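You operate a simulated robot arm through the tools that you are given. There is no shell and no other tool. Be economical: measure what you need, move in short steps, check, and stop when the job is done.

You are at the controls of a simulated two-armed robot. One attempt, no reset.

JOB
Pound the garlic small, grind it to a paste and tidy up.
Fine: hold the mortar for both; pestle in the blue crock, mortar on the blue square.

Only the result counts: the job must be done as asked and must still hold three seconds after the hand-in. Knocking over, shifting, dropping, spilling or breaking anything else fails it.

ROBOT AND FRAMES
Two 7-joint arms with two-finger parallel grippers on one trunk, on a base that drives. Base frame: it is fixed to the floor where the robot stands at the start and does not move with it; the origin is under the middle of the robot, x ahead of it, y to its left, z up. Lengths are in m, angles in rad, forces in N, time in s.
The left shoulder is at the start at [0.07, 0.163, 1.145], the right one opposite. With the tool pointing down near the work surface each hand reaches from about 0.38 to 0.88 m from the robot's upright axis, wherever it stands, measured 20 degrees to its own side. Places, roughly: blue crock [0.5, 0.3, 0.8]; blue square [0.5, -0.2, 0.8]. Payload 3.43 kg a hand.
The TCP of each hand is the grasp point between the finger pads, 0.034 m short of the fingertips. In the tool frame z runs along the fingers and y along their closing line. Largest opening 0.128 m; finger width 0.024, thickness 0.012; the body of the gripper, 0.048 by 0.13 m, starts 0.096 m behind the TCP.
Orientation is told as [roll, pitch, yaw] about the base's x, y, z axes, in that order, counted from this pose: with the fingers straight down and closing along the base's y, the tool's x points along the base's -x, its y along +y and its z along -z.

CONTROLS
- The arms move only by the tool play_rows. It takes "left_rows", "right_rows" or both (then of equal length, played together; a hand with none holds still); each is a list that holds one entry, the list of rows, each a list of 6 numbers: the shift along the tool's x, y, z in m, then the turn, a rotation vector about the tool's x, y, z in rad. In form: [[[tx, ty, tz, rx, ry, rz], ...]]. A call has 1 to 20 rows; each row shifts and turns the commanded pose from where the row before left it, along the tool's axes as they then stand. "left_claw" and "right_claw" are, for a hand that has rows, the gripper command, from -1 (shut) to 1 (fully open), values between in proportion, set as the call begins (left out, the last holds). A row lasts 0.2 s, in which the tool goes at most 0.05 m and 0.15 rad; a call with a longer step from one row to the next is refused whole, and so is a gripper value outside its range. Where a pose cannot be reached the arm comes as near as it can. A force on the tool above 40 N (or 10 N above the force at the start of the call, whichever is more), or a blocked arm, ends the call early, and 0.2 s more pass. The fingers move at their own pace (about 0.153 m/s each) and stop on an object; they squeeze with about 34 N. The grip force told is the motor's: it shows also when the fingers shut on nothing. Time passes only in rows, and 0.2 s behind the last, so rows that do not move let the fingers close. The reply holds the time, the measured pose of the TCP, the force on the tool along the base axes, the opening and the grip force, in the units named above and with some noise.
- Cameras (640 x 400 px; columns grow to the right, rows downward): "scene" is now at [0.1387, 0.0117, 1.3734]; the picture's right is [0.12, -0.99, 0.00], its down [-0.57, -0.07, -0.82] and it looks along [0.81, 0.10, -0.58] (base axes); focal length 258 px, centre (320, 200). "left" rides on the left gripper at [0.076, 0.011, -0.16] in its tool frame; the picture's right is [-0.15, 0.99, 0.00], its down [-0.88, -0.13, -0.46] and it looks along [-0.45, -0.07, 0.89] (tool axes); focal length 234 px, centre (320, 200). "right" rides on the right gripper at [0.076, -0.011, -0.16] in its tool frame; the picture's right is [0.15, 0.99, 0.00], its down [-0.88, 0.13, -0.46] and it looks along [-0.45, 0.07, 0.89] (tool axes); focal length 234 px, centre (320, 200). There is no depth. A picture from a camera that has moved, and an enlarged one, comes with that camera's place and axes in the base frame and with its lens.
- camera(camera): a new picture of that camera. It takes no simulated time.
- lift_body(by): slides the trunk up (or, below 0, down) by that many m; the arms and the scene camera ride with it, the base frame stays. It gives what a move gives, with no picture.
- steer(legs): drives the robot by 1 to 6 legs, each [ahead, left, turn to the left] in m, m and rad, along the robot's own axes; the way and the turn of a leg run together, so that a leg with both is an arc; at most 1.5 m and 3.142 rad a leg. The arms and the cameras ride along, it lands a little off, and it stops where it bumps. It gives what a move gives.
- head_to(pan, tilt): turns the head with the scene camera to pan (to the left, within 1.501 rad either way) and tilt (down, from -0.506 to 1.204), counted from straight ahead of the robot. It gives what a move gives.
- zoom(camera, box): a new picture of the part [left, top, right, bottom] of that camera's present view, enlarged. It takes no simulated time.
- finish_job(): hands the job in; it is judged then, once.

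Go step by step. Nothing tells you exact positions but the pictures and the camera data: compare them with the known pose of the tool, close in by small moves and look again before you grip or let go. The budget is 120 turns and 108 pictures, counting those below and the enlarged ones. Unless the task says otherwise, let go and move clear before handing in, and close with one line.

The tools are called after "Emit:" as a command line: name --argument value ..., lists and objects as JSON in quotes. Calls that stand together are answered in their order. play_rows: Moves the arms, as the interface text tells. Its arguments: {"type":"object","properties":{"left_rows":{"type":"array","items":{"type":"array","items":{"type":"array","items":{"type":"number"}}}},"left_claw":{"type":"number"},"right_rows":{"type":"array","items":{"type":"array","items":{"type":"array","items":{"type":"number"}}}},"right_claw":{"type":"number"}},"required":[]} The other tools are called the same way: lift_body (by) slides the trunk up or down; steer (legs) drives the base; head_to (pan, tilt) turns the head that bears the scene camera; camera (camera) takes a picture; zoom (camera, box) takes an enlarged picture of a part of a camera's view; finish_job () hands the job in.

At the start:

```text
time_s: 0.0
left_tcp_pos: [0.5308, 0.2876, 1.1791]
left_tcp_rot: [0.001, 0.001, 0.002]
left_ft_force: [-0.4, -0.1, 0.2]
left_opening: 0.1281
left_grasp_force: 0.0
right_tcp_pos: [0.4976, -0.1591, 1.2345]
right_tcp_rot: [0.0, 0.0, 0.0]
right_ft_force: [0.9, -0.5, 1.1]
right_opening: 0.128
right_grasp_force: 0.0
trunk travel left (down, up): [-0.625, 0.315]
robot x, y, heading: [0.001, 0.0012, -0.001]
head pan, tilt: [0.124, 0.613]
```

scene: 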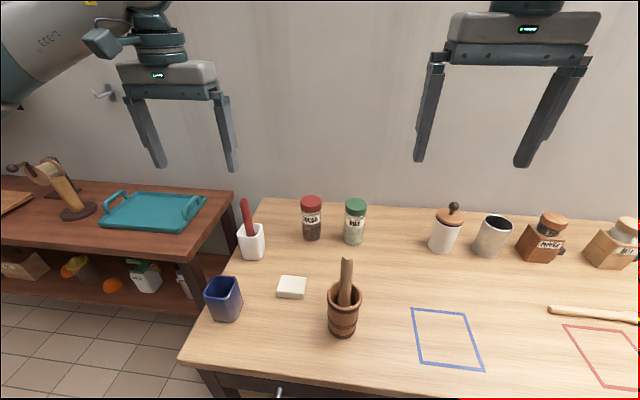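
right: 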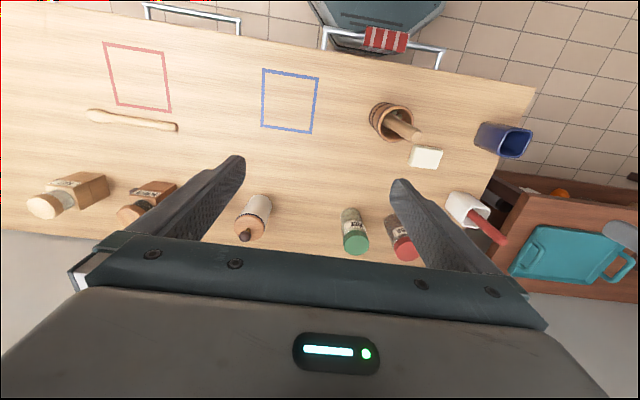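
left: 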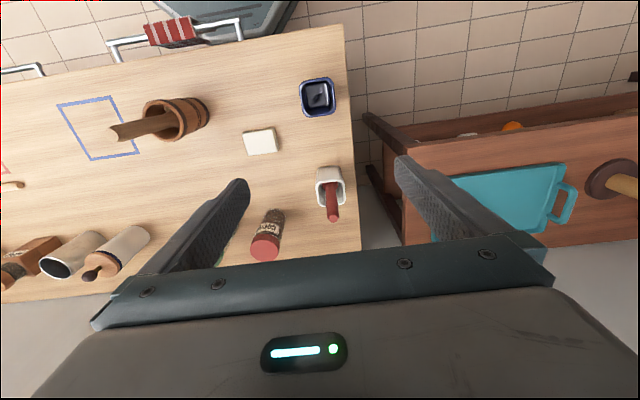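

I see the mortar with its pestle near [0.47, 0.0], the blue crock near [0.5, 0.3] and the blue square near [0.5, -0.2]. I'll look closer before I move.

Emit:
zoom --camera "scene" --box '[260, 230, 420, 350]'

Emit:
zoom --camera "left" --box '[40, 60, 360, 220]'

Emit:
zoom --camera "right" --box '[340, 70, 560, 200]'

```text
3.33 times, centred on (340, 290) of scene
camera zoom: at [0.1387, 0.0117, 1.3734], right [0.12, -0.99, 0.0], down [-0.57, -0.07, -0.82], along [0.81, 0.1, -0.58], focal length 861 px, centre (253, -100)
```

zoom: 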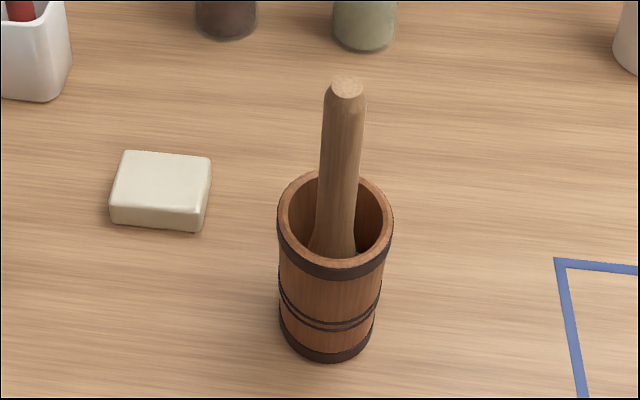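

```text
2.00 times, centred on (200, 140) of left
camera zoom: at [0.4538, 0.298, 1.3386], right [0.15, 0.99, 0.0], down [0.88, -0.13, 0.46], along [0.45, -0.07, -0.89], focal length 468 px, centre (560, 320)
```

zoom: 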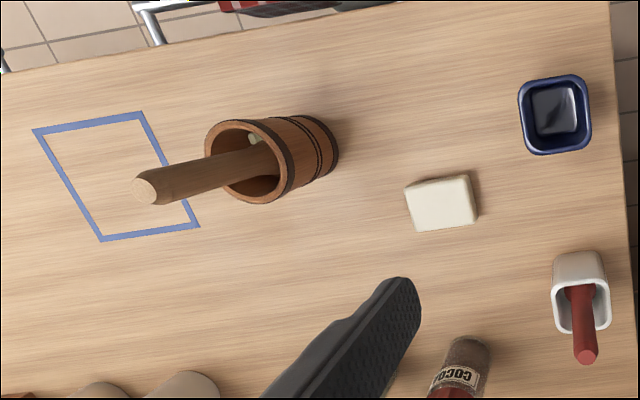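

```text
2.91 times, centred on (450, 135) of right
camera zoom: at [0.4209, -0.1706, 1.3935], right [-0.15, 0.99, 0.0], down [0.88, 0.13, 0.46], along [0.45, 0.07, -0.89], focal length 681 px, centre (-58, 389)
```

zoom: 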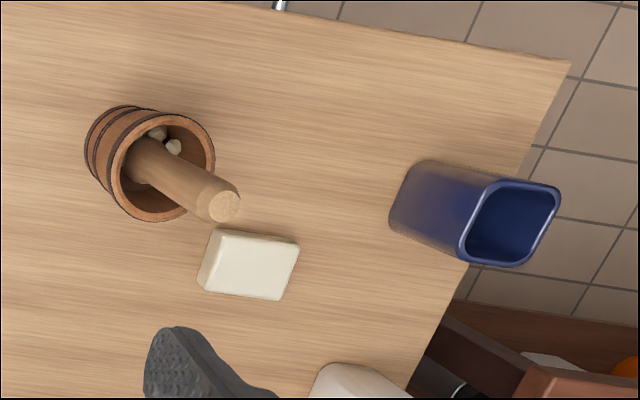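

The garlic is already in the mortar: its axis is near [0.467, 0.0], the rim at z≈0.89 and about 0.073 across. The pestle top is near [0.477, 0.0, 1.005]. The right hand will hold the mortar from the side, so I turn it high up first.

Emit:
play_rows --right_rows '[[[0, 0, 0, 0, 0, 0.1428], [0, 0, 0, 0, 0, 0.1428], [0, 0, 0, 0, 0, 0.1428], [0, 0, 0, 0, 0, 0.1428], [0, 0, 0, 0, 0, 0.1428], [0, 0, 0, 0, 0, 0.1428], [0, 0, 0, 0, 0, 0.1428], [0, 0, 0, 0, 0, 0.1428], [0, 0, 0, 0, 0, 0.1428], [0, 0, 0, 0, 0, 0.1428], [0, 0, 0, 0, 0, 0.1428], [0, 0, 0, 0, 0.1418, 0], [0, 0, 0, 0, 0.1418, 0], [0, 0, 0, 0, 0.1418, 0], [0, 0, 0, 0, 0.1418, 0], [0, 0, 0, 0, 0.1418, 0], [0, 0, 0, 0, 0.1418, 0], [0, 0, 0, 0, 0.1418, 0], [0, 0, 0, 0, 0.1418, 0]]]'

```text
time_s: 4.0
left_tcp_pos: [0.5292, 0.2876, 1.1777]
left_tcp_rot: [0.0, 0.0, 0.002]
left_ft_force: [-0.4, 0.3, -0.5]
left_opening: 0.1281
left_grasp_force: 0.1
right_tcp_pos: [0.4956, -0.1592, 1.2334]
right_tcp_rot: [0.0, 1.138, -1.571]
right_ft_force: [0.0, 0.9, 0.0]
right_opening: 0.128
right_grasp_force: 0.0
trunk travel left (down, up): [-0.625, 0.315]
robot x, y, heading: [0.0006, -0.0, 0.003]
head pan, tilt: [0.124, 0.613]
```

The turn came out as planned. Now I lower the right hand to a stand-off beside the mortar and look.

Emit:
play_rows --right_rows '[[[-0.0386, -0.0032, 0.0154, 0, 0, 0], [-0.0386, -0.0032, 0.0154, 0, 0, 0], [-0.0386, -0.0032, 0.0154, 0, 0, 0], [-0.0386, -0.0032, 0.0154, 0, 0, 0], [-0.0386, -0.0032, 0.0154, 0, 0, 0], [-0.0386, -0.0032, 0.0154, 0, 0, 0], [-0.0386, -0.0032, 0.0154, 0, 0, 0], [-0.0386, -0.0032, 0.0154, 0, 0, 0], [-0.0386, -0.0032, 0.0154, 0, 0, 0]]]'

Emit:
camera --camera "right"

Emit:
camera --camera "scene"

```text
time_s: 6.0
left_tcp_pos: [0.5301, 0.2857, 1.1785]
left_tcp_rot: [0.0, 0.0, 0.001]
left_ft_force: [-0.2, 0.0, 0.5]
left_opening: 0.1278
left_grasp_force: 0.0
right_tcp_pos: [0.4669, -0.1787, 0.8596]
right_tcp_rot: [0.001, 1.135, -1.573]
right_ft_force: [1.2, 0.1, -0.1]
right_opening: 0.128
right_grasp_force: 0.0
trunk travel left (down, up): [-0.625, 0.315]
robot x, y, heading: [0.0035, -0.0002, 0.005]
head pan, tilt: [0.124, 0.613]
```

```text
101 pictures are left
camera right: at [0.4562, -0.2932, 0.9957], right [0.99, 0.06, 0.13], down [0.13, -0.79, -0.61], along [0.07, 0.62, -0.78], focal length 234 px, centre (320, 200)
```

right: 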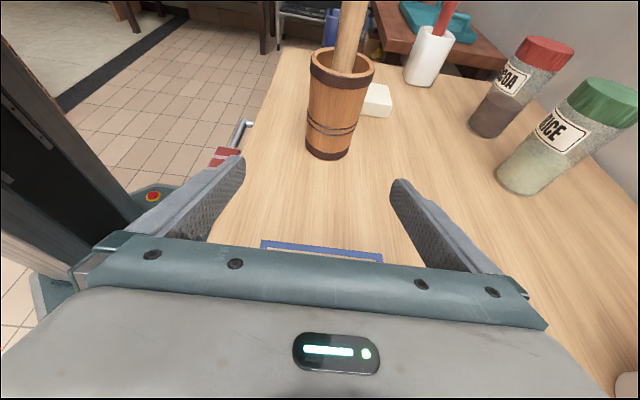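

```text
100 pictures are left
camera scene: at [0.1387, 0.0113, 1.3735], right [0.12, -0.99, 0.0], down [-0.57, -0.07, -0.82], along [0.81, 0.1, -0.58], focal length 258 px, centre (320, 200)
```

scene: 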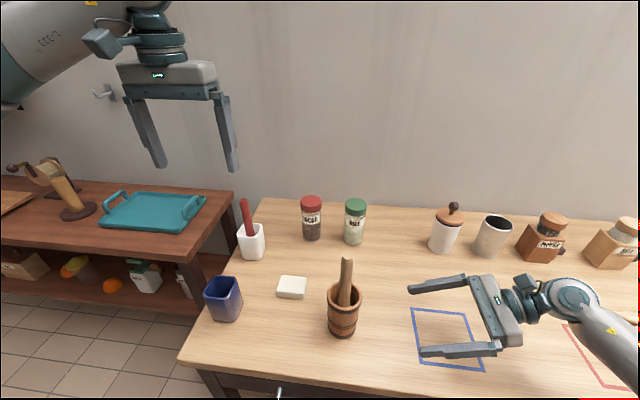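

The right camera puts the mortar axis at about [0.481, -0.003] with the rim at z≈0.87. I'll line up and slide the open fingers around it.

Emit:
play_rows --right_rows '[[[-0.0272, 0.014, 0.0126, 0, 0, 0], [0.0147, 0, 0.0318, 0, 0, 0], [0.0147, 0, 0.0318, 0, 0, 0], [0.0147, 0, 0.0318, 0, 0, 0], [0.0147, 0, 0.0318, 0, 0, 0], [0.0147, 0, 0.0318, 0, 0, 0]]]'

Emit:
camera --camera "right"

Emit:
zoom --camera "scene" --box '[260, 230, 420, 350]'

```text
time_s: 7.4
left_tcp_pos: [0.5306, 0.2877, 1.178]
left_tcp_rot: [-0.002, -0.001, 0.003]
left_ft_force: [-0.5, -0.2, -0.1]
left_opening: 0.128
left_grasp_force: 0.0
right_tcp_pos: [0.4816, -0.0033, 0.832]
right_tcp_rot: [-0.002, 1.134, -1.572]
right_ft_force: [0.1, 0.8, -0.4]
right_opening: 0.128
right_grasp_force: 0.0
trunk travel left (down, up): [-0.625, 0.315]
robot x, y, heading: [-0.0006, 0.0023, -0.0]
head pan, tilt: [0.124, 0.613]
```

```text
99 pictures are left
camera right: at [0.4701, -0.1167, 0.967], right [0.99, 0.06, 0.13], down [0.13, -0.79, -0.6], along [0.07, 0.62, -0.79], focal length 234 px, centre (320, 200)
```

right: 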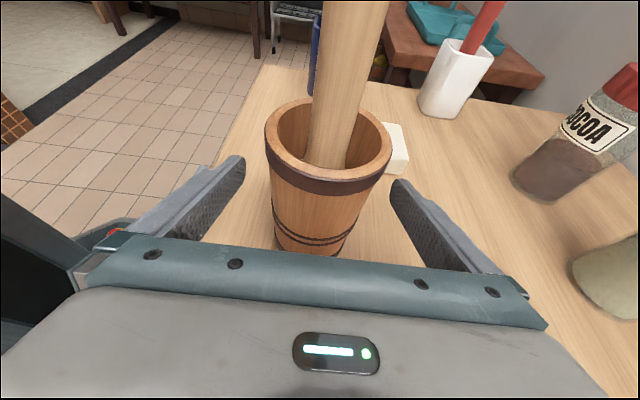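

```text
3.33 times, centred on (340, 290) of scene
camera zoom: at [0.1391, 0.0126, 1.3734], right [0.12, -0.99, 0.0], down [-0.57, -0.07, -0.82], along [0.81, 0.1, -0.58], focal length 861 px, centre (253, -100)
```

zoom: 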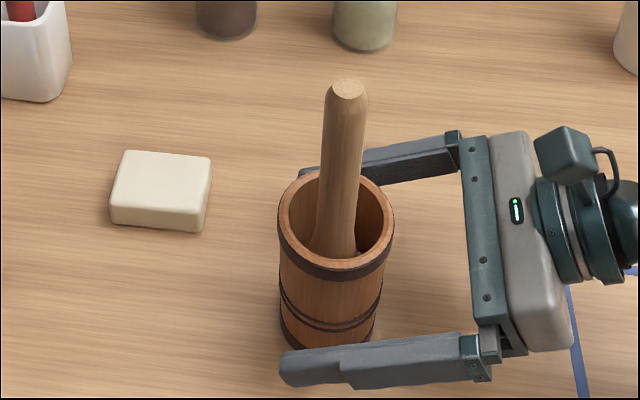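

The fingers straddle the mortar evenly. I close the right hand on it.

Emit:
play_rows --right_rows '[[[0, 0, 0, 0, 0, 0], [0, 0, 0, 0, 0, 0], [0, 0, 0, 0, 0, 0], [0, 0, 0, 0, 0, 0]]]' --right_claw -1

Emit:
zoom --camera "scene" --box '[260, 230, 420, 350]'

Emit:
camera --camera "right"

```text
time_s: 8.4
left_tcp_pos: [0.5316, 0.2865, 1.1778]
left_tcp_rot: [0.0, 0.001, 0.001]
left_ft_force: [0.2, 0.2, 0.1]
left_opening: 0.1281
left_grasp_force: 0.1
right_tcp_pos: [0.4801, -0.0045, 0.8309]
right_tcp_rot: [0.002, 1.137, -1.571]
right_ft_force: [-0.5, 0.1, 1.6]
right_opening: 0.0731
right_grasp_force: 34.2
trunk travel left (down, up): [-0.625, 0.315]
robot x, y, heading: [-0.0002, -0.0005, -0.001]
head pan, tilt: [0.124, 0.613]
```

```text
3.33 times, centred on (340, 290) of scene
camera zoom: at [0.1383, 0.0117, 1.3735], right [0.12, -0.99, 0.0], down [-0.57, -0.07, -0.82], along [0.81, 0.1, -0.58], focal length 861 px, centre (253, -100)
```

zoom: 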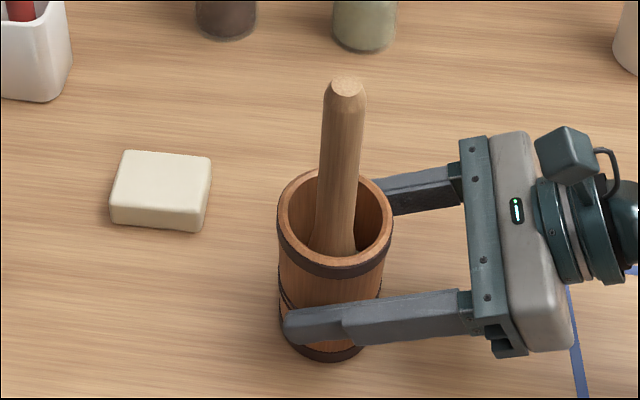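

```text
96 pictures are left
camera right: at [0.4696, -0.1175, 0.9672], right [0.99, 0.06, 0.13], down [0.13, -0.79, -0.61], along [0.07, 0.62, -0.78], focal length 234 px, centre (320, 200)
```

right: 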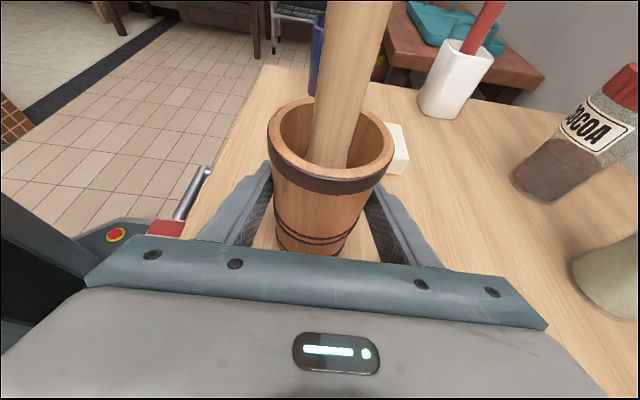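

The mortar is held, with the opening at 0.073. The pestle stands almost upright at about [0.479, 0.0], so I bring the half-open left hand above it.

Emit:
play_rows --left_rows '[[[0.0066, -0.0358, 0.00875, 0, 0, 0], [0.0066, -0.0358, 0.00875, 0, 0, 0], [0.0066, -0.0358, 0.00875, 0, 0, 0], [0.0066, -0.0358, 0.00875, 0, 0, 0], [0.0066, -0.0358, 0.00875, 0, 0, 0], [0.0066, -0.0358, 0.00875, 0, 0, 0], [0.0066, -0.0358, 0.00875, 0, 0, 0], [0.0066, -0.0358, 0.00875, 0, 0, 0], [0, 0, 0, 0, 0, 0]]]' --left_claw 0.1

Emit:
camera --camera "left"

Emit:
camera --camera "scene"

```text
time_s: 10.4
left_tcp_pos: [0.4777, 0.0011, 1.1065]
left_tcp_rot: [-0.001, 0.001, 0.001]
left_ft_force: [1.3, 0.0, 0.6]
left_opening: 0.0702
left_grasp_force: 0.0
right_tcp_pos: [0.4812, -0.0045, 0.8308]
right_tcp_rot: [0.001, 1.132, -1.57]
right_ft_force: [-0.7, -0.9, 3.8]
right_opening: 0.0736
right_grasp_force: 33.9
trunk travel left (down, up): [-0.625, 0.315]
robot x, y, heading: [-0.0005, -0.0022, 0.002]
head pan, tilt: [0.124, 0.613]
```

```text
95 pictures are left
camera left: at [0.402, 0.0115, 1.2687], right [0.14, 0.99, 0.0], down [0.88, -0.13, 0.46], along [0.45, -0.07, -0.89], focal length 234 px, centre (320, 200)
```

left: 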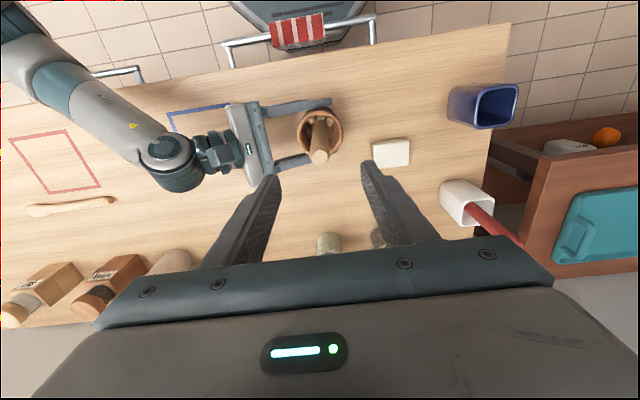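

```text
94 pictures are left
camera scene: at [0.1379, 0.012, 1.3735], right [0.12, -0.99, 0.0], down [-0.57, -0.07, -0.82], along [0.81, 0.1, -0.57], focal length 258 px, centre (320, 200)
```

scene: 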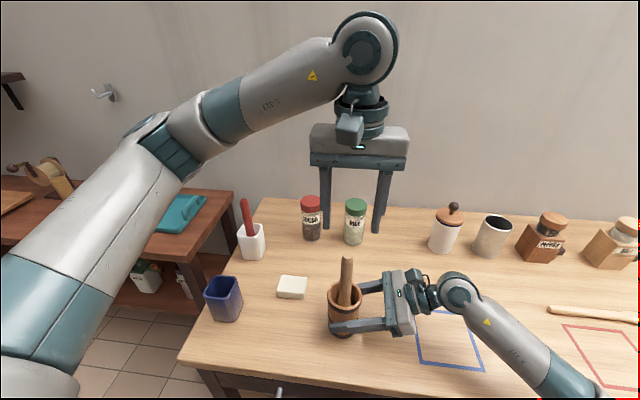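

The left camera puts the pestle top at [0.479, -0.002], right below the left hand. I lower to grip it near the top and also take a close view of the garlic.

Emit:
zoom --camera "left" --box '[280, 90, 360, 140]'

Emit:
play_rows --left_rows '[[[-0.001, -0.003, 0.04, 0, 0, 0], [0, 0, 0.04, 0, 0, 0], [0, 0, 0.036, 0, 0, 0]]]'

Emit:
camera --camera "left"

Emit:
zoom --camera "scene" --box '[260, 210, 440, 350]'

```text
8.00 times, centred on (320, 115) of left
camera zoom: at [0.402, 0.0115, 1.2687], right [0.14, 0.99, 0.0], down [0.88, -0.13, 0.46], along [0.45, -0.07, -0.89], focal length 1873 px, centre (320, 880)
```

zoom: 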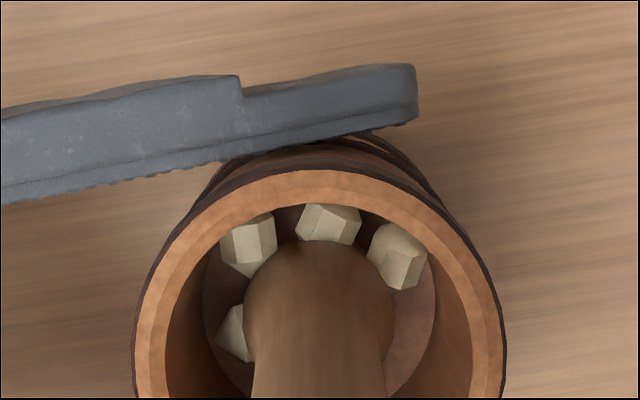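

```text
time_s: 11.2
left_tcp_pos: [0.4771, -0.0018, 0.9912]
left_tcp_rot: [0.001, 0.001, 0.002]
left_ft_force: [0.4, -0.2, -0.4]
left_opening: 0.0702
left_grasp_force: 0.0
right_tcp_pos: [0.4807, -0.0056, 0.8315]
right_tcp_rot: [0.0, 1.134, -1.571]
right_ft_force: [-0.1, -1.7, 3.8]
right_opening: 0.0733
right_grasp_force: 34.2
trunk travel left (down, up): [-0.625, 0.315]
robot x, y, heading: [0.0023, 0.0004, -0.001]
head pan, tilt: [0.124, 0.613]
```

```text
92 pictures are left
camera left: at [0.4011, 0.0088, 1.153], right [0.15, 0.99, 0.0], down [0.88, -0.13, 0.46], along [0.45, -0.07, -0.89], focal length 234 px, centre (320, 200)
```

left: 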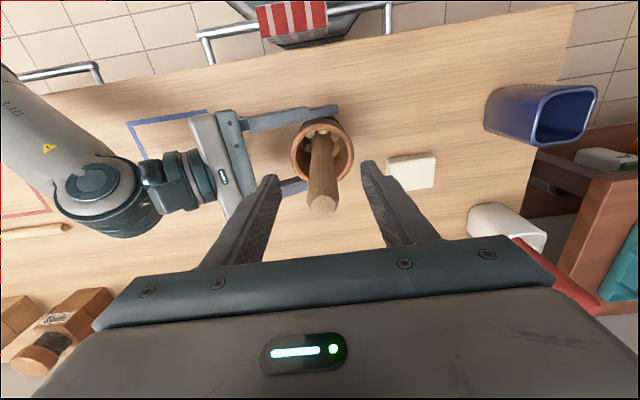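

```text
2.86 times, centred on (350, 280) of scene
camera zoom: at [0.1383, 0.0113, 1.3735], right [0.12, -0.99, 0.0], down [-0.57, -0.07, -0.82], along [0.81, 0.1, -0.58], focal length 738 px, centre (234, -29)
```

zoom: 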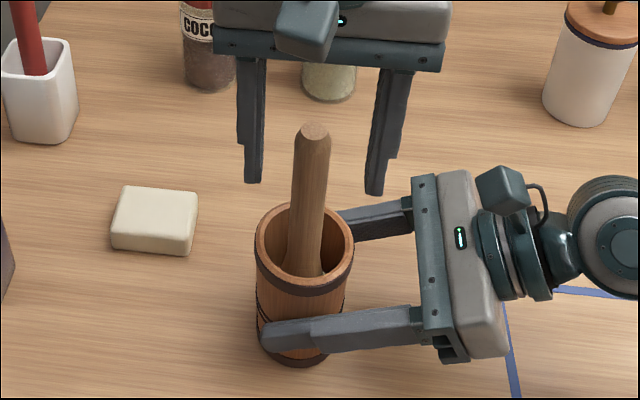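

The geometry matches: the pestle top is at z≈1.008, centred between the fingers. I go down 1 cm more and close.

Emit:
play_rows --left_rows '[[[-0.001, 0, 0.011, 0, 0, 0]]]'

Emit:
play_rows --left_rows '[[[0, 0, 0, 0, 0, 0], [0, 0, 0, 0, 0, 0], [0, 0, 0, 0, 0, 0], [0, 0, 0, 0, 0, 0]]]' --left_claw -1

Emit:
zoom --camera "left" --box '[240, 70, 400, 220]'

```text
time_s: 11.6
left_tcp_pos: [0.4792, -0.0015, 0.981]
left_tcp_rot: [0.0, 0.0, 0.001]
left_ft_force: [-0.2, 0.5, -0.5]
left_opening: 0.0702
left_grasp_force: 0.0
right_tcp_pos: [0.4805, -0.0052, 0.8309]
right_tcp_rot: [0.001, 1.134, -1.57]
right_ft_force: [-0.6, -2.9, 3.2]
right_opening: 0.0731
right_grasp_force: 33.7
trunk travel left (down, up): [-0.625, 0.315]
robot x, y, heading: [0.0004, 0.0, -0.001]
head pan, tilt: [0.124, 0.613]
```

```text
time_s: 12.6
left_tcp_pos: [0.4802, -0.002, 0.981]
left_tcp_rot: [0.001, -0.001, 0.002]
left_ft_force: [0.3, 0.3, 1.1]
left_opening: 0.0239
left_grasp_force: 33.4
right_tcp_pos: [0.4818, -0.0046, 0.8307]
right_tcp_rot: [-0.001, 1.134, -1.57]
right_ft_force: [-0.9, -2.9, 3.5]
right_opening: 0.0734
right_grasp_force: 34.7
trunk travel left (down, up): [-0.625, 0.315]
robot x, y, heading: [0.0025, -0.0007, -0.001]
head pan, tilt: [0.124, 0.613]
```

```text
2.67 times, centred on (320, 145) of left
camera zoom: at [0.4026, 0.0088, 1.1423], right [0.15, 0.99, 0.0], down [0.88, -0.13, 0.46], along [0.45, -0.07, -0.89], focal length 624 px, centre (320, 347)
```

zoom: 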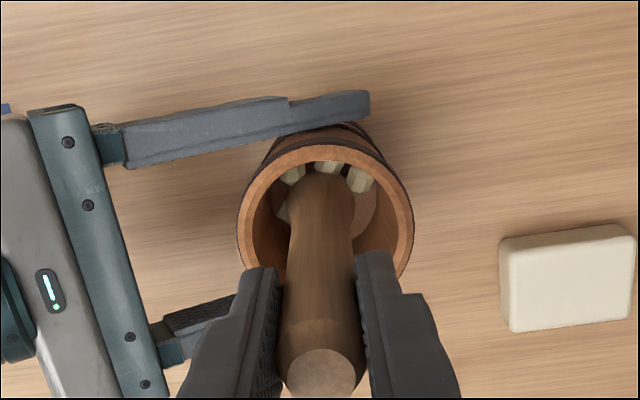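

The pestle is held, with the opening at 0.024. Garlic cloves lie mostly on the robot's side of the bowl, so I try a first pound: lift, shift 8 mm toward them and come down.

Emit:
play_rows --left_rows '[[[0, 0, -0.04, 0, 0, 0], [0.008, 0, 0, 0, 0, 0], [0, 0, 0.02, 0, 0, 0], [0, 0, 0.02, 0, 0, 0], [0, 0, 0.003, 0, 0, 0], [0, 0, 0, 0, 0, 0]]]'

Emit:
zoom --camera "left" --box '[240, 70, 400, 220]'

```text
time_s: 14.0
left_tcp_pos: [0.4704, -0.0015, 0.9781]
left_tcp_rot: [-0.002, -0.003, 0.002]
left_ft_force: [0.3, 1.1, 27.7]
left_opening: 0.0238
left_grasp_force: 33.5
right_tcp_pos: [0.4813, -0.0036, 0.831]
right_tcp_rot: [0.001, 1.133, -1.569]
right_ft_force: [4.6, -0.8, -2.8]
right_opening: 0.073
right_grasp_force: 34.4
trunk travel left (down, up): [-0.625, 0.315]
robot x, y, heading: [0.0009, -0.0024, 0.001]
head pan, tilt: [0.124, 0.613]
```

```text
2.67 times, centred on (320, 145) of left
camera zoom: at [0.3941, 0.009, 1.1397], right [0.14, 0.99, 0.0], down [0.88, -0.13, 0.46], along [0.45, -0.07, -0.89], focal length 624 px, centre (320, 347)
```

zoom: 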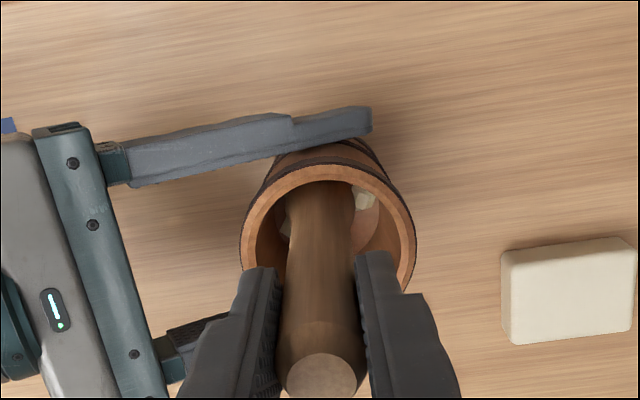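

Contact came at z≈0.978 with about 28 N, and the grip held. I now pound around the bowl at several spots.

Emit:
play_rows --left_rows '[[[-0.003, -0.006, -0.04, 0, 0, 0], [0, 0, 0.037, 0, 0, 0], [0, 0, 0.003, 0, 0, 0], [-0.005, -0.002, -0.04, 0, 0, 0], [0, 0, 0.037, 0, 0, 0], [0, 0, 0.003, 0, 0, 0], [0.006, 0.014, -0.04, 0, 0, 0], [0, 0, 0.037, 0, 0, 0], [0, 0, 0.003, 0, 0, 0], [-0.006, 0.002, -0.04, 0, 0, 0], [0, 0, 0.037, 0, 0, 0], [0, 0, 0.003, 0, 0, 0], [-0.007, -0.008, -0.04, 0, 0, 0], [0, 0, 0.037, 0, 0, 0], [0, 0, 0.003, 0, 0, 0], [0.007, 0, -0.04, 0, 0, 0], [0, 0, 0.037, 0, 0, 0], [0, 0, 0.003, 0, 0, 0]]]'

Emit:
zoom --camera "left" --box '[240, 70, 400, 220]'

```text
time_s: 17.8
left_tcp_pos: [0.4793, -0.0021, 0.9768]
left_tcp_rot: [-0.001, -0.003, 0.002]
left_ft_force: [-2.3, 6.1, 27.2]
left_opening: 0.0241
left_grasp_force: 34.2
right_tcp_pos: [0.4805, -0.0042, 0.8313]
right_tcp_rot: [0.0, 1.133, -1.57]
right_ft_force: [1.3, -3.4, -5.4]
right_opening: 0.0734
right_grasp_force: 34.1
trunk travel left (down, up): [-0.625, 0.315]
robot x, y, heading: [-0.0025, 0.004, 0.001]
head pan, tilt: [0.124, 0.613]
```

```text
2.67 times, centred on (320, 145) of left
camera zoom: at [0.4023, 0.0097, 1.1391], right [0.14, 0.99, 0.0], down [0.88, -0.13, 0.46], along [0.45, -0.07, -0.89], focal length 624 px, centre (320, 347)
```

zoom: 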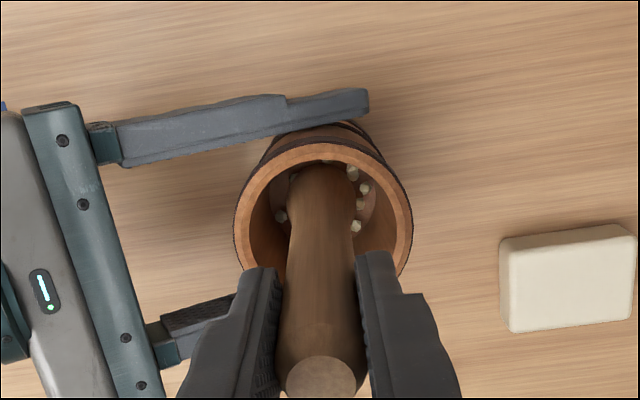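

The cloves have broken into small bits, so pounding works. I do another round, then lift to see the bowl.

Emit:
play_rows --left_rows '[[[0.008, 0, -0.04, 0, 0, 0], [0, 0, 0.037, 0, 0, 0], [0, 0, 0.003, 0, 0, 0], [-0.003, -0.006, -0.04, 0, 0, 0], [0, 0, 0.037, 0, 0, 0], [0, 0, 0.003, 0, 0, 0], [-0.005, -0.002, -0.04, 0, 0, 0], [0, 0, 0.037, 0, 0, 0], [0, 0, 0.003, 0, 0, 0], [0.006, 0.014, -0.04, 0, 0, 0], [0, 0, 0.037, 0, 0, 0], [0, 0, 0.003, 0, 0, 0], [-0.006, 0.002, -0.04, 0, 0, 0], [0, 0, 0.037, 0, 0, 0], [0, 0, 0.003, 0, 0, 0], [0, -0.008, -0.04, 0, 0, 0], [0, 0, -0.03, 0, 0, 0]]]'

Emit:
zoom --camera "left" --box '[260, 70, 380, 190]'

Emit:
camera --camera "right"

```text
time_s: 21.4
left_tcp_pos: [0.4803, -0.0027, 1.0462]
left_tcp_rot: [0.0, 0.001, 0.002]
left_ft_force: [0.1, 0.1, -1.5]
left_opening: 0.0232
left_grasp_force: 33.8
right_tcp_pos: [0.4807, -0.0051, 0.8318]
right_tcp_rot: [0.001, 1.134, -1.571]
right_ft_force: [-0.6, -1.6, 1.0]
right_opening: 0.0733
right_grasp_force: 33.6
trunk travel left (down, up): [-0.625, 0.315]
robot x, y, heading: [0.004, 0.0011, 0.0]
head pan, tilt: [0.124, 0.613]
```

```text
3.33 times, centred on (320, 130) of left
camera zoom: at [0.4039, 0.0083, 1.2083], right [0.15, 0.99, 0.0], down [0.88, -0.13, 0.46], along [0.45, -0.07, -0.89], focal length 781 px, centre (320, 433)
```

zoom: 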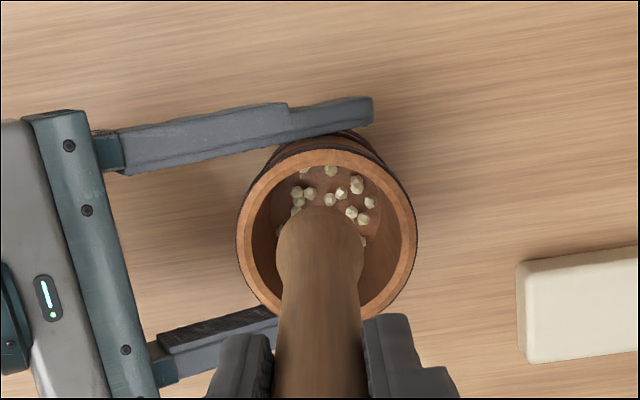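

```text
86 pictures are left
camera right: at [0.4696, -0.1177, 0.967], right [0.99, 0.06, 0.13], down [0.13, -0.79, -0.61], along [0.07, 0.62, -0.79], focal length 234 px, centre (320, 200)
```

right: 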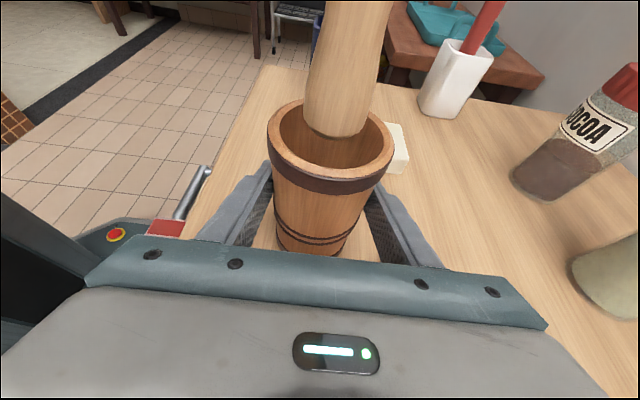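

The garlic is all small bits now. I lower to the floor and start a grinding circle under pressure.

Emit:
play_rows --left_rows '[[[0, 0, 0.04, 0, 0, 0], [0, 0, 0.029, 0, 0, 0], [0.009, 0, 0, 0, 0, 0], [-0.0021, 0.0058, 0, 0, 0, 0], [-0.0053, 0.0031, 0, 0, 0, 0], [-0.0061, -0.0011, 0, 0, 0, 0], [-0.004, -0.0047, 0, 0, 0, 0], [0, -0.0062, 0, 0, 0, 0], [0.004, -0.0047, 0, 0, 0, 0], [0.0061, -0.0011, 0, 0, 0, 0], [0.0053, 0.0031, 0, 0, 0, 0], [0.0021, 0.0058, 0, 0, 0, 0]]]'

Emit:
zoom --camera "left" --box '[260, 70, 380, 190]'

```text
time_s: 24.0
left_tcp_pos: [0.471, -0.0024, 0.9788]
left_tcp_rot: [-0.001, 0.0, 0.0]
left_ft_force: [-0.3, -0.6, -0.3]
left_opening: 0.0232
left_grasp_force: 34.2
right_tcp_pos: [0.4828, -0.0046, 0.8315]
right_tcp_rot: [-0.003, 1.134, -1.572]
right_ft_force: [-1.6, 0.5, 1.7]
right_opening: 0.0731
right_grasp_force: 33.8
trunk travel left (down, up): [-0.625, 0.315]
robot x, y, heading: [-0.0014, -0.0011, 0.003]
head pan, tilt: [0.124, 0.613]
```

```text
3.33 times, centred on (320, 130) of left
camera zoom: at [0.3948, 0.0087, 1.1397], right [0.15, 0.99, 0.0], down [0.88, -0.13, 0.46], along [0.45, -0.07, -0.89], focal length 781 px, centre (320, 433)
```

zoom: 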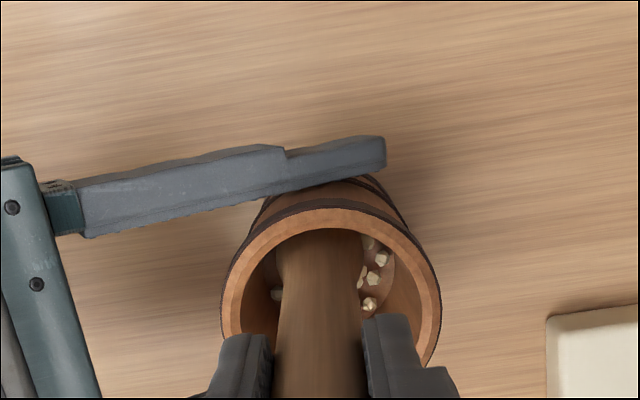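

There was no pressure on that circle, the floor being a few mm lower. I press down 3 mm more and make two circles.

Emit:
play_rows --left_rows '[[[0, 0, 0.003, 0, 0, 0], [-0.0021, 0.0058, 0, 0, 0, 0], [-0.0053, 0.0031, 0, 0, 0, 0], [-0.0061, -0.0011, 0, 0, 0, 0], [-0.004, -0.0047, 0, 0, 0, 0], [0, -0.0062, 0, 0, 0, 0], [0.004, -0.0047, 0, 0, 0, 0], [0.0061, -0.0011, 0, 0, 0, 0], [0.0053, 0.0031, 0, 0, 0, 0], [0.0021, 0.0058, 0, 0, 0, 0], [-0.0021, 0.0058, 0, 0, 0, 0], [-0.0053, 0.0031, 0, 0, 0, 0], [-0.0061, -0.0011, 0, 0, 0, 0], [-0.004, -0.0047, 0, 0, 0, 0], [0, -0.0062, 0, 0, 0, 0], [0.004, -0.0047, 0, 0, 0, 0], [0.0061, -0.0011, 0, 0, 0, 0], [0.0053, 0.0031, 0, 0, 0, 0], [0.0021, 0.0058, 0, 0, 0, 0]]]'

Emit:
zoom --camera "left" --box '[260, 70, 380, 190]'

```text
time_s: 28.0
left_tcp_pos: [0.4708, -0.0019, 0.975]
left_tcp_rot: [-0.001, 0.001, -0.001]
left_ft_force: [-0.5, -0.6, -0.6]
left_opening: 0.0233
left_grasp_force: 33.4
right_tcp_pos: [0.4798, -0.0044, 0.8308]
right_tcp_rot: [-0.002, 1.134, -1.572]
right_ft_force: [-0.2, -0.1, 1.2]
right_opening: 0.0736
right_grasp_force: 33.7
trunk travel left (down, up): [-0.625, 0.315]
robot x, y, heading: [-0.0001, 0.0003, -0.0]
head pan, tilt: [0.124, 0.613]
```

```text
3.33 times, centred on (320, 130) of left
camera zoom: at [0.3942, 0.0084, 1.1362], right [0.15, 0.99, 0.0], down [0.88, -0.13, 0.46], along [0.45, -0.07, -0.89], focal length 781 px, centre (320, 433)
```

zoom: 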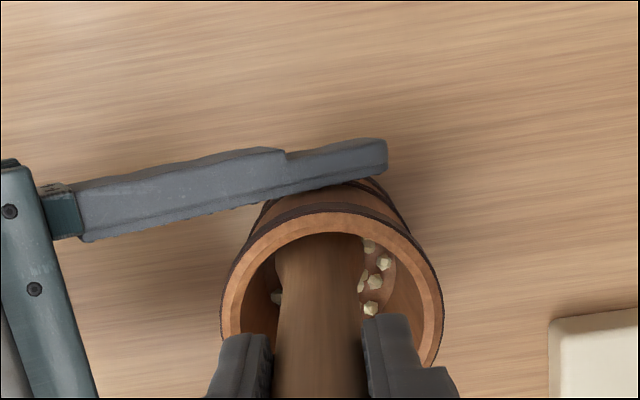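

Still no contact, as the pestle slid up a little in the grip during pounding. I feel for the floor in small steps.

Emit:
play_rows --left_rows '[[[0, 0, 0.003, 0, 0, 0], [0, 0, 0, 0, 0, 0]]]'

Emit:
play_rows --left_rows '[[[0, 0, 0.003, 0, 0, 0], [0, 0, 0, 0, 0, 0]]]'

```text
time_s: 28.6
left_tcp_pos: [0.4697, -0.0027, 0.9723]
left_tcp_rot: [-0.002, -0.001, 0.001]
left_ft_force: [-1.6, 0.8, 13.8]
left_opening: 0.0233
left_grasp_force: 33.6
right_tcp_pos: [0.4817, -0.0034, 0.8312]
right_tcp_rot: [0.0, 1.133, -1.571]
right_ft_force: [3.2, 0.3, -0.9]
right_opening: 0.0734
right_grasp_force: 34.0
trunk travel left (down, up): [-0.625, 0.315]
robot x, y, heading: [-0.0008, -0.0006, -0.0]
head pan, tilt: [0.124, 0.613]
```

```text
time_s: 29.2
left_tcp_pos: [0.4703, -0.0017, 0.9701]
left_tcp_rot: [-0.001, -0.001, 0.002]
left_ft_force: [-1.6, 1.4, 28.8]
left_opening: 0.0236
left_grasp_force: 33.8
right_tcp_pos: [0.4809, -0.0041, 0.8313]
right_tcp_rot: [0.002, 1.134, -1.571]
right_ft_force: [9.5, 1.1, -4.9]
right_opening: 0.0733
right_grasp_force: 34.0
trunk travel left (down, up): [-0.625, 0.315]
robot x, y, heading: [0.0014, 0.0009, -0.004]
head pan, tilt: [0.124, 0.613]
```

Contact is back with about 28 N of pressure. I grind two circles at this depth.

Emit:
play_rows --left_rows '[[[-0.0021, 0.0058, 0, 0, 0, 0], [-0.0053, 0.0031, 0, 0, 0, 0], [-0.0061, -0.0011, 0, 0, 0, 0], [-0.004, -0.0047, 0, 0, 0, 0], [0, -0.0062, 0, 0, 0, 0], [0.004, -0.0047, 0, 0, 0, 0], [0.0061, -0.0011, 0, 0, 0, 0], [0.0053, 0.0031, 0, 0, 0, 0], [0.0021, 0.0058, 0, 0, 0, 0], [-0.0021, 0.0058, 0, 0, 0, 0], [-0.0053, 0.0031, 0, 0, 0, 0], [-0.0061, -0.0011, 0, 0, 0, 0], [-0.004, -0.0047, 0, 0, 0, 0], [0, -0.0062, 0, 0, 0, 0], [0.004, -0.0047, 0, 0, 0, 0], [0.0061, -0.0011, 0, 0, 0, 0], [0.0053, 0.0031, 0, 0, 0, 0], [0.0021, 0.0058, 0, 0, 0, 0]]]'

Emit:
zoom --camera "left" --box '[260, 70, 380, 190]'

```text
time_s: 33.0
left_tcp_pos: [0.4704, -0.0026, 0.9692]
left_tcp_rot: [0.0, 0.001, 0.003]
left_ft_force: [1.3, 0.2, -0.3]
left_opening: 0.0233
left_grasp_force: 33.9
right_tcp_pos: [0.4809, -0.0042, 0.8321]
right_tcp_rot: [-0.003, 1.136, -1.571]
right_ft_force: [-1.3, 0.2, 1.1]
right_opening: 0.0732
right_grasp_force: 33.6
trunk travel left (down, up): [-0.625, 0.315]
robot x, y, heading: [-0.0018, 0.0016, 0.002]
head pan, tilt: [0.124, 0.613]
```

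```text
3.33 times, centred on (320, 130) of left
camera zoom: at [0.3945, 0.0087, 1.1303], right [0.15, 0.99, 0.0], down [0.88, -0.13, 0.46], along [0.45, -0.07, -0.89], focal length 781 px, centre (320, 433)
```

zoom: 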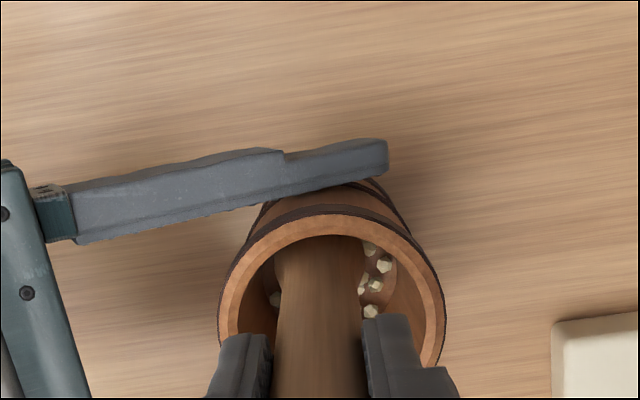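

The pressure vanished again during the circles, as the handle slips a little. I'll use a smaller circle with a slow downward feed to keep it pressed.

Emit:
play_rows --left_rows '[[[-0.003, 0, 0.003, 0, 0, 0], [-0.0014, 0.0039, 0.0007, 0, 0, 0], [-0.0036, 0.002, 0.0007, 0, 0, 0], [-0.004, -0.0007, 0.0007, 0, 0, 0], [-0.0026, -0.0031, 0.0007, 0, 0, 0], [0, -0.0041, 0.0007, 0, 0, 0], [0.0026, -0.0031, 0.0007, 0, 0, 0], [0.004, -0.0007, 0.0007, 0, 0, 0], [0.0036, 0.002, 0.0007, 0, 0, 0], [0.0014, 0.0039, 0.0007, 0, 0, 0]]]'

Emit:
zoom --camera "left" --box '[260, 70, 380, 190]'

```text
time_s: 35.2
left_tcp_pos: [0.4731, -0.0047, 0.9599]
left_tcp_rot: [-0.003, 0.0, -0.003]
left_ft_force: [2.3, -7.5, 17.3]
left_opening: 0.0234
left_grasp_force: 34.4
right_tcp_pos: [0.4812, -0.0034, 0.8312]
right_tcp_rot: [-0.001, 1.135, -1.571]
right_ft_force: [1.4, 4.1, -3.8]
right_opening: 0.0731
right_grasp_force: 34.5
trunk travel left (down, up): [-0.625, 0.315]
robot x, y, heading: [0.0032, 0.0003, -0.004]
head pan, tilt: [0.124, 0.613]
```

```text
3.33 times, centred on (320, 130) of left
camera zoom: at [0.3962, 0.0074, 1.1209], right [0.15, 0.99, 0.0], down [0.88, -0.13, 0.46], along [0.45, -0.07, -0.89], focal length 781 px, centre (320, 433)
```

zoom: 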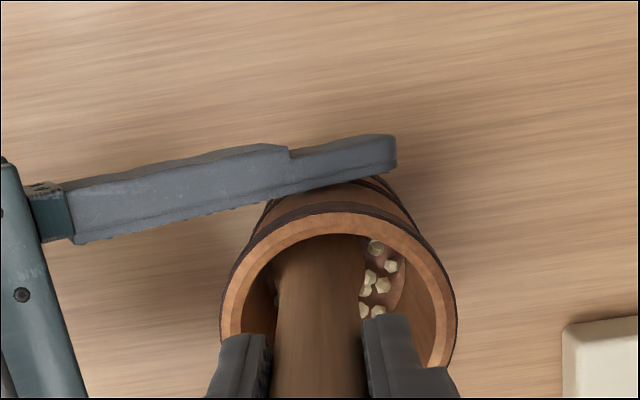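

Pressure held at about 17 N this time. I continue with two more circles and a smaller feed.

Emit:
play_rows --left_rows '[[[-0.0014, 0.0039, 0.0002, 0, 0, 0], [-0.0036, 0.002, 0.0002, 0, 0, 0], [-0.004, -0.0007, 0.0002, 0, 0, 0], [-0.0026, -0.0031, 0.0002, 0, 0, 0], [0, -0.0041, 0.0002, 0, 0, 0], [0.0026, -0.0031, 0.0002, 0, 0, 0], [0.004, -0.0007, 0.0002, 0, 0, 0], [0.0036, 0.002, 0.0002, 0, 0, 0], [0.0014, 0.0039, 0.0002, 0, 0, 0], [-0.0014, 0.0039, 0.0002, 0, 0, 0], [-0.0036, 0.002, 0.0002, 0, 0, 0], [-0.004, -0.0007, 0.0002, 0, 0, 0], [-0.0026, -0.0031, 0.0002, 0, 0, 0], [0, -0.0041, 0.0002, 0, 0, 0], [0.0026, -0.0031, 0.0002, 0, 0, 0], [0.004, -0.0007, 0.0002, 0, 0, 0], [0.0036, 0.002, 0.0002, 0, 0, 0], [0.0014, 0.0039, 0.0002, 0, 0, 0]]]'

Emit:
zoom --camera "left" --box '[260, 70, 380, 190]'

```text
time_s: 39.0
left_tcp_pos: [0.4731, -0.0018, 0.9571]
left_tcp_rot: [-0.002, 0.0, 0.0]
left_ft_force: [6.1, -5.4, 10.1]
left_opening: 0.0236
left_grasp_force: 33.7
right_tcp_pos: [0.48, -0.0047, 0.832]
right_tcp_rot: [-0.001, 1.134, -1.571]
right_ft_force: [-5.1, 3.2, -3.7]
right_opening: 0.0733
right_grasp_force: 34.6
trunk travel left (down, up): [-0.625, 0.315]
robot x, y, heading: [-0.0029, -0.0001, 0.003]
head pan, tilt: [0.124, 0.613]
```

```text
3.33 times, centred on (320, 130) of left
camera zoom: at [0.3969, 0.0083, 1.1183], right [0.15, 0.99, 0.0], down [0.88, -0.13, 0.46], along [0.45, -0.07, -0.89], focal length 781 px, centre (320, 433)
```

zoom: 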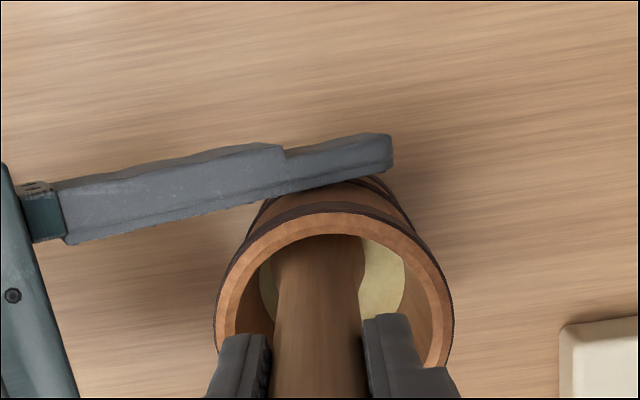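

It has become a smooth paste. I centre the pestle and lift it straight out, with the right hand still holding.

Emit:
play_rows --left_rows '[[[-0.006, 0, -0.005, 0, 0, 0], [0, 0, -0.04, 0, 0, 0], [0, 0, -0.04, 0, 0, 0], [0, 0, -0.04, 0, 0, 0], [0, 0, -0.04, 0, 0, 0]]]'

Emit:
camera --camera "scene"

Emit:
camera --camera "left"

Emit:
camera --camera "right"

```text
time_s: 40.2
left_tcp_pos: [0.4783, -0.0009, 1.1212]
left_tcp_rot: [0.004, 0.0, 0.002]
left_ft_force: [0.1, 0.6, -1.4]
left_opening: 0.0235
left_grasp_force: 34.4
right_tcp_pos: [0.4811, -0.0035, 0.831]
right_tcp_rot: [-0.001, 1.133, -1.571]
right_ft_force: [-1.1, -1.9, 2.1]
right_opening: 0.0735
right_grasp_force: 34.1
trunk travel left (down, up): [-0.625, 0.315]
robot x, y, heading: [-0.0047, 0.0014, -0.001]
head pan, tilt: [0.124, 0.613]
```

```text
80 pictures are left
camera scene: at [0.1382, 0.0112, 1.3734], right [0.12, -0.99, 0.0], down [-0.57, -0.07, -0.82], along [0.81, 0.1, -0.58], focal length 258 px, centre (320, 200)
```

scene: 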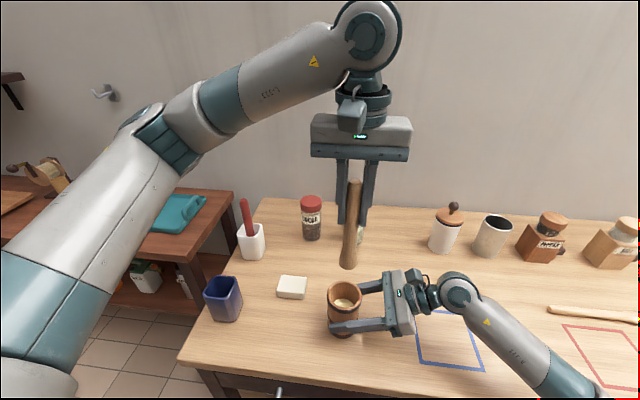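

```text
79 pictures are left
camera left: at [0.4019, 0.0095, 1.2826], right [0.15, 0.99, 0.0], down [0.88, -0.13, 0.46], along [0.45, -0.07, -0.89], focal length 234 px, centre (320, 200)
```

left: 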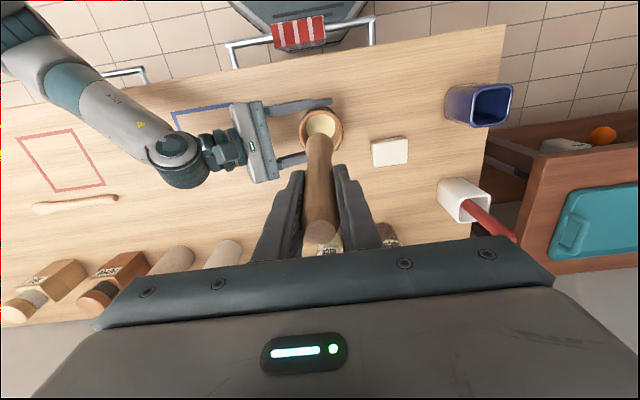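

```text
78 pictures are left
camera right: at [0.4696, -0.1179, 0.967], right [0.99, 0.06, 0.13], down [0.13, -0.79, -0.61], along [0.07, 0.62, -0.78], focal length 234 px, centre (320, 200)
```

right: 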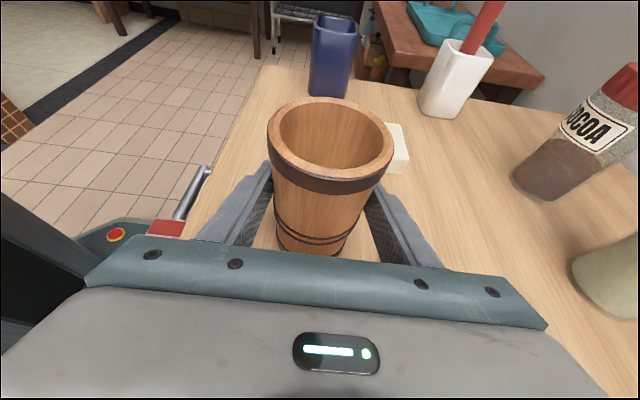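

The bowl holds paste and the pestle hangs free and upright, its lower end at z≈0.94. I carry it over to the crock at about [0.479, 0.288] and look.

Emit:
play_rows --left_rows '[[[0, 0.036, -0.002, 0, 0, 0], [0, 0.036, 0, 0, 0, 0], [0, 0.036, 0, 0, 0, 0], [0, 0.036, 0, 0, 0, 0], [0, 0.036, 0, 0, 0, 0], [0, 0.036, 0, 0, 0, 0], [0, 0.036, 0, 0, 0, 0], [0, 0.037, 0, 0, 0, 0], [0, 0, 0, 0, 0, 0]]]'

Emit:
zoom --camera "scene" --box '[160, 180, 320, 340]'

Emit:
zoom --camera "left" --box '[240, 50, 400, 250]'

Emit:
zoom --camera "right" --box '[270, 0, 400, 110]'

```text
time_s: 42.2
left_tcp_pos: [0.4806, 0.2856, 1.1246]
left_tcp_rot: [0.0, -0.001, 0.003]
left_ft_force: [0.4, 0.2, -0.4]
left_opening: 0.0232
left_grasp_force: 34.3
right_tcp_pos: [0.4806, -0.0047, 0.8303]
right_tcp_rot: [0.0, 1.135, -1.57]
right_ft_force: [0.3, 2.4, 2.9]
right_opening: 0.0735
right_grasp_force: 34.2
trunk travel left (down, up): [-0.625, 0.315]
robot x, y, heading: [-0.0034, 0.0004, -0.002]
head pan, tilt: [0.124, 0.613]
```

```text
2.50 times, centred on (240, 260) of scene
camera zoom: at [0.1388, 0.0112, 1.3734], right [0.12, -0.99, 0.0], down [-0.57, -0.07, -0.82], along [0.81, 0.1, -0.58], focal length 646 px, centre (520, 50)
```

zoom: 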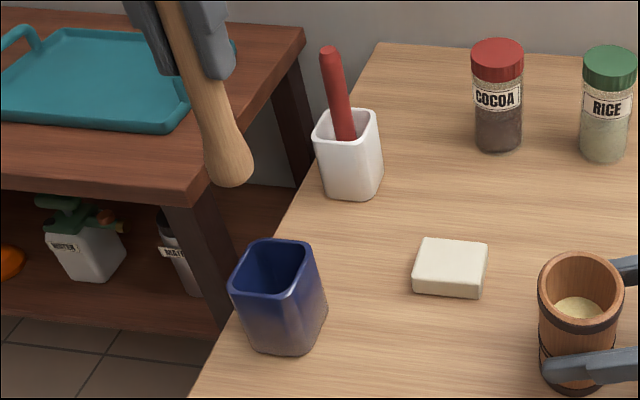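

```text
2.00 times, centred on (320, 150) of left
camera zoom: at [0.4031, 0.2969, 1.2848], right [0.15, 0.99, 0.0], down [0.88, -0.13, 0.46], along [0.45, -0.07, -0.89], focal length 468 px, centre (320, 300)
```

zoom: 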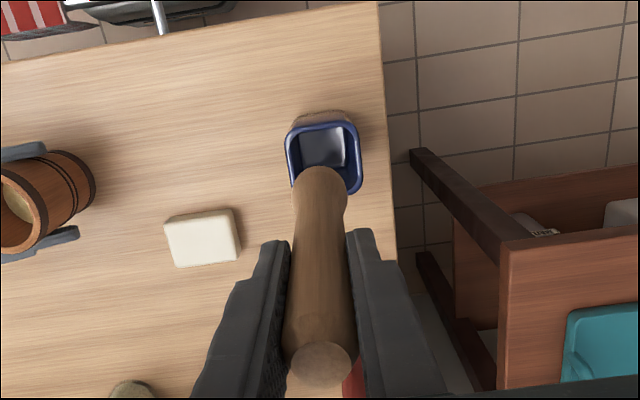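

```text
3.64 times, centred on (335, 55) of right
camera zoom: at [0.4697, -0.1177, 0.967], right [0.99, 0.06, 0.13], down [0.13, -0.78, -0.61], along [0.07, 0.62, -0.78], focal length 852 px, centre (266, 727)
```

zoom: 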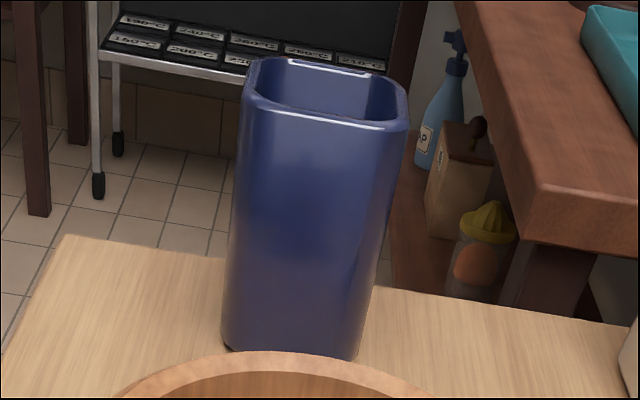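

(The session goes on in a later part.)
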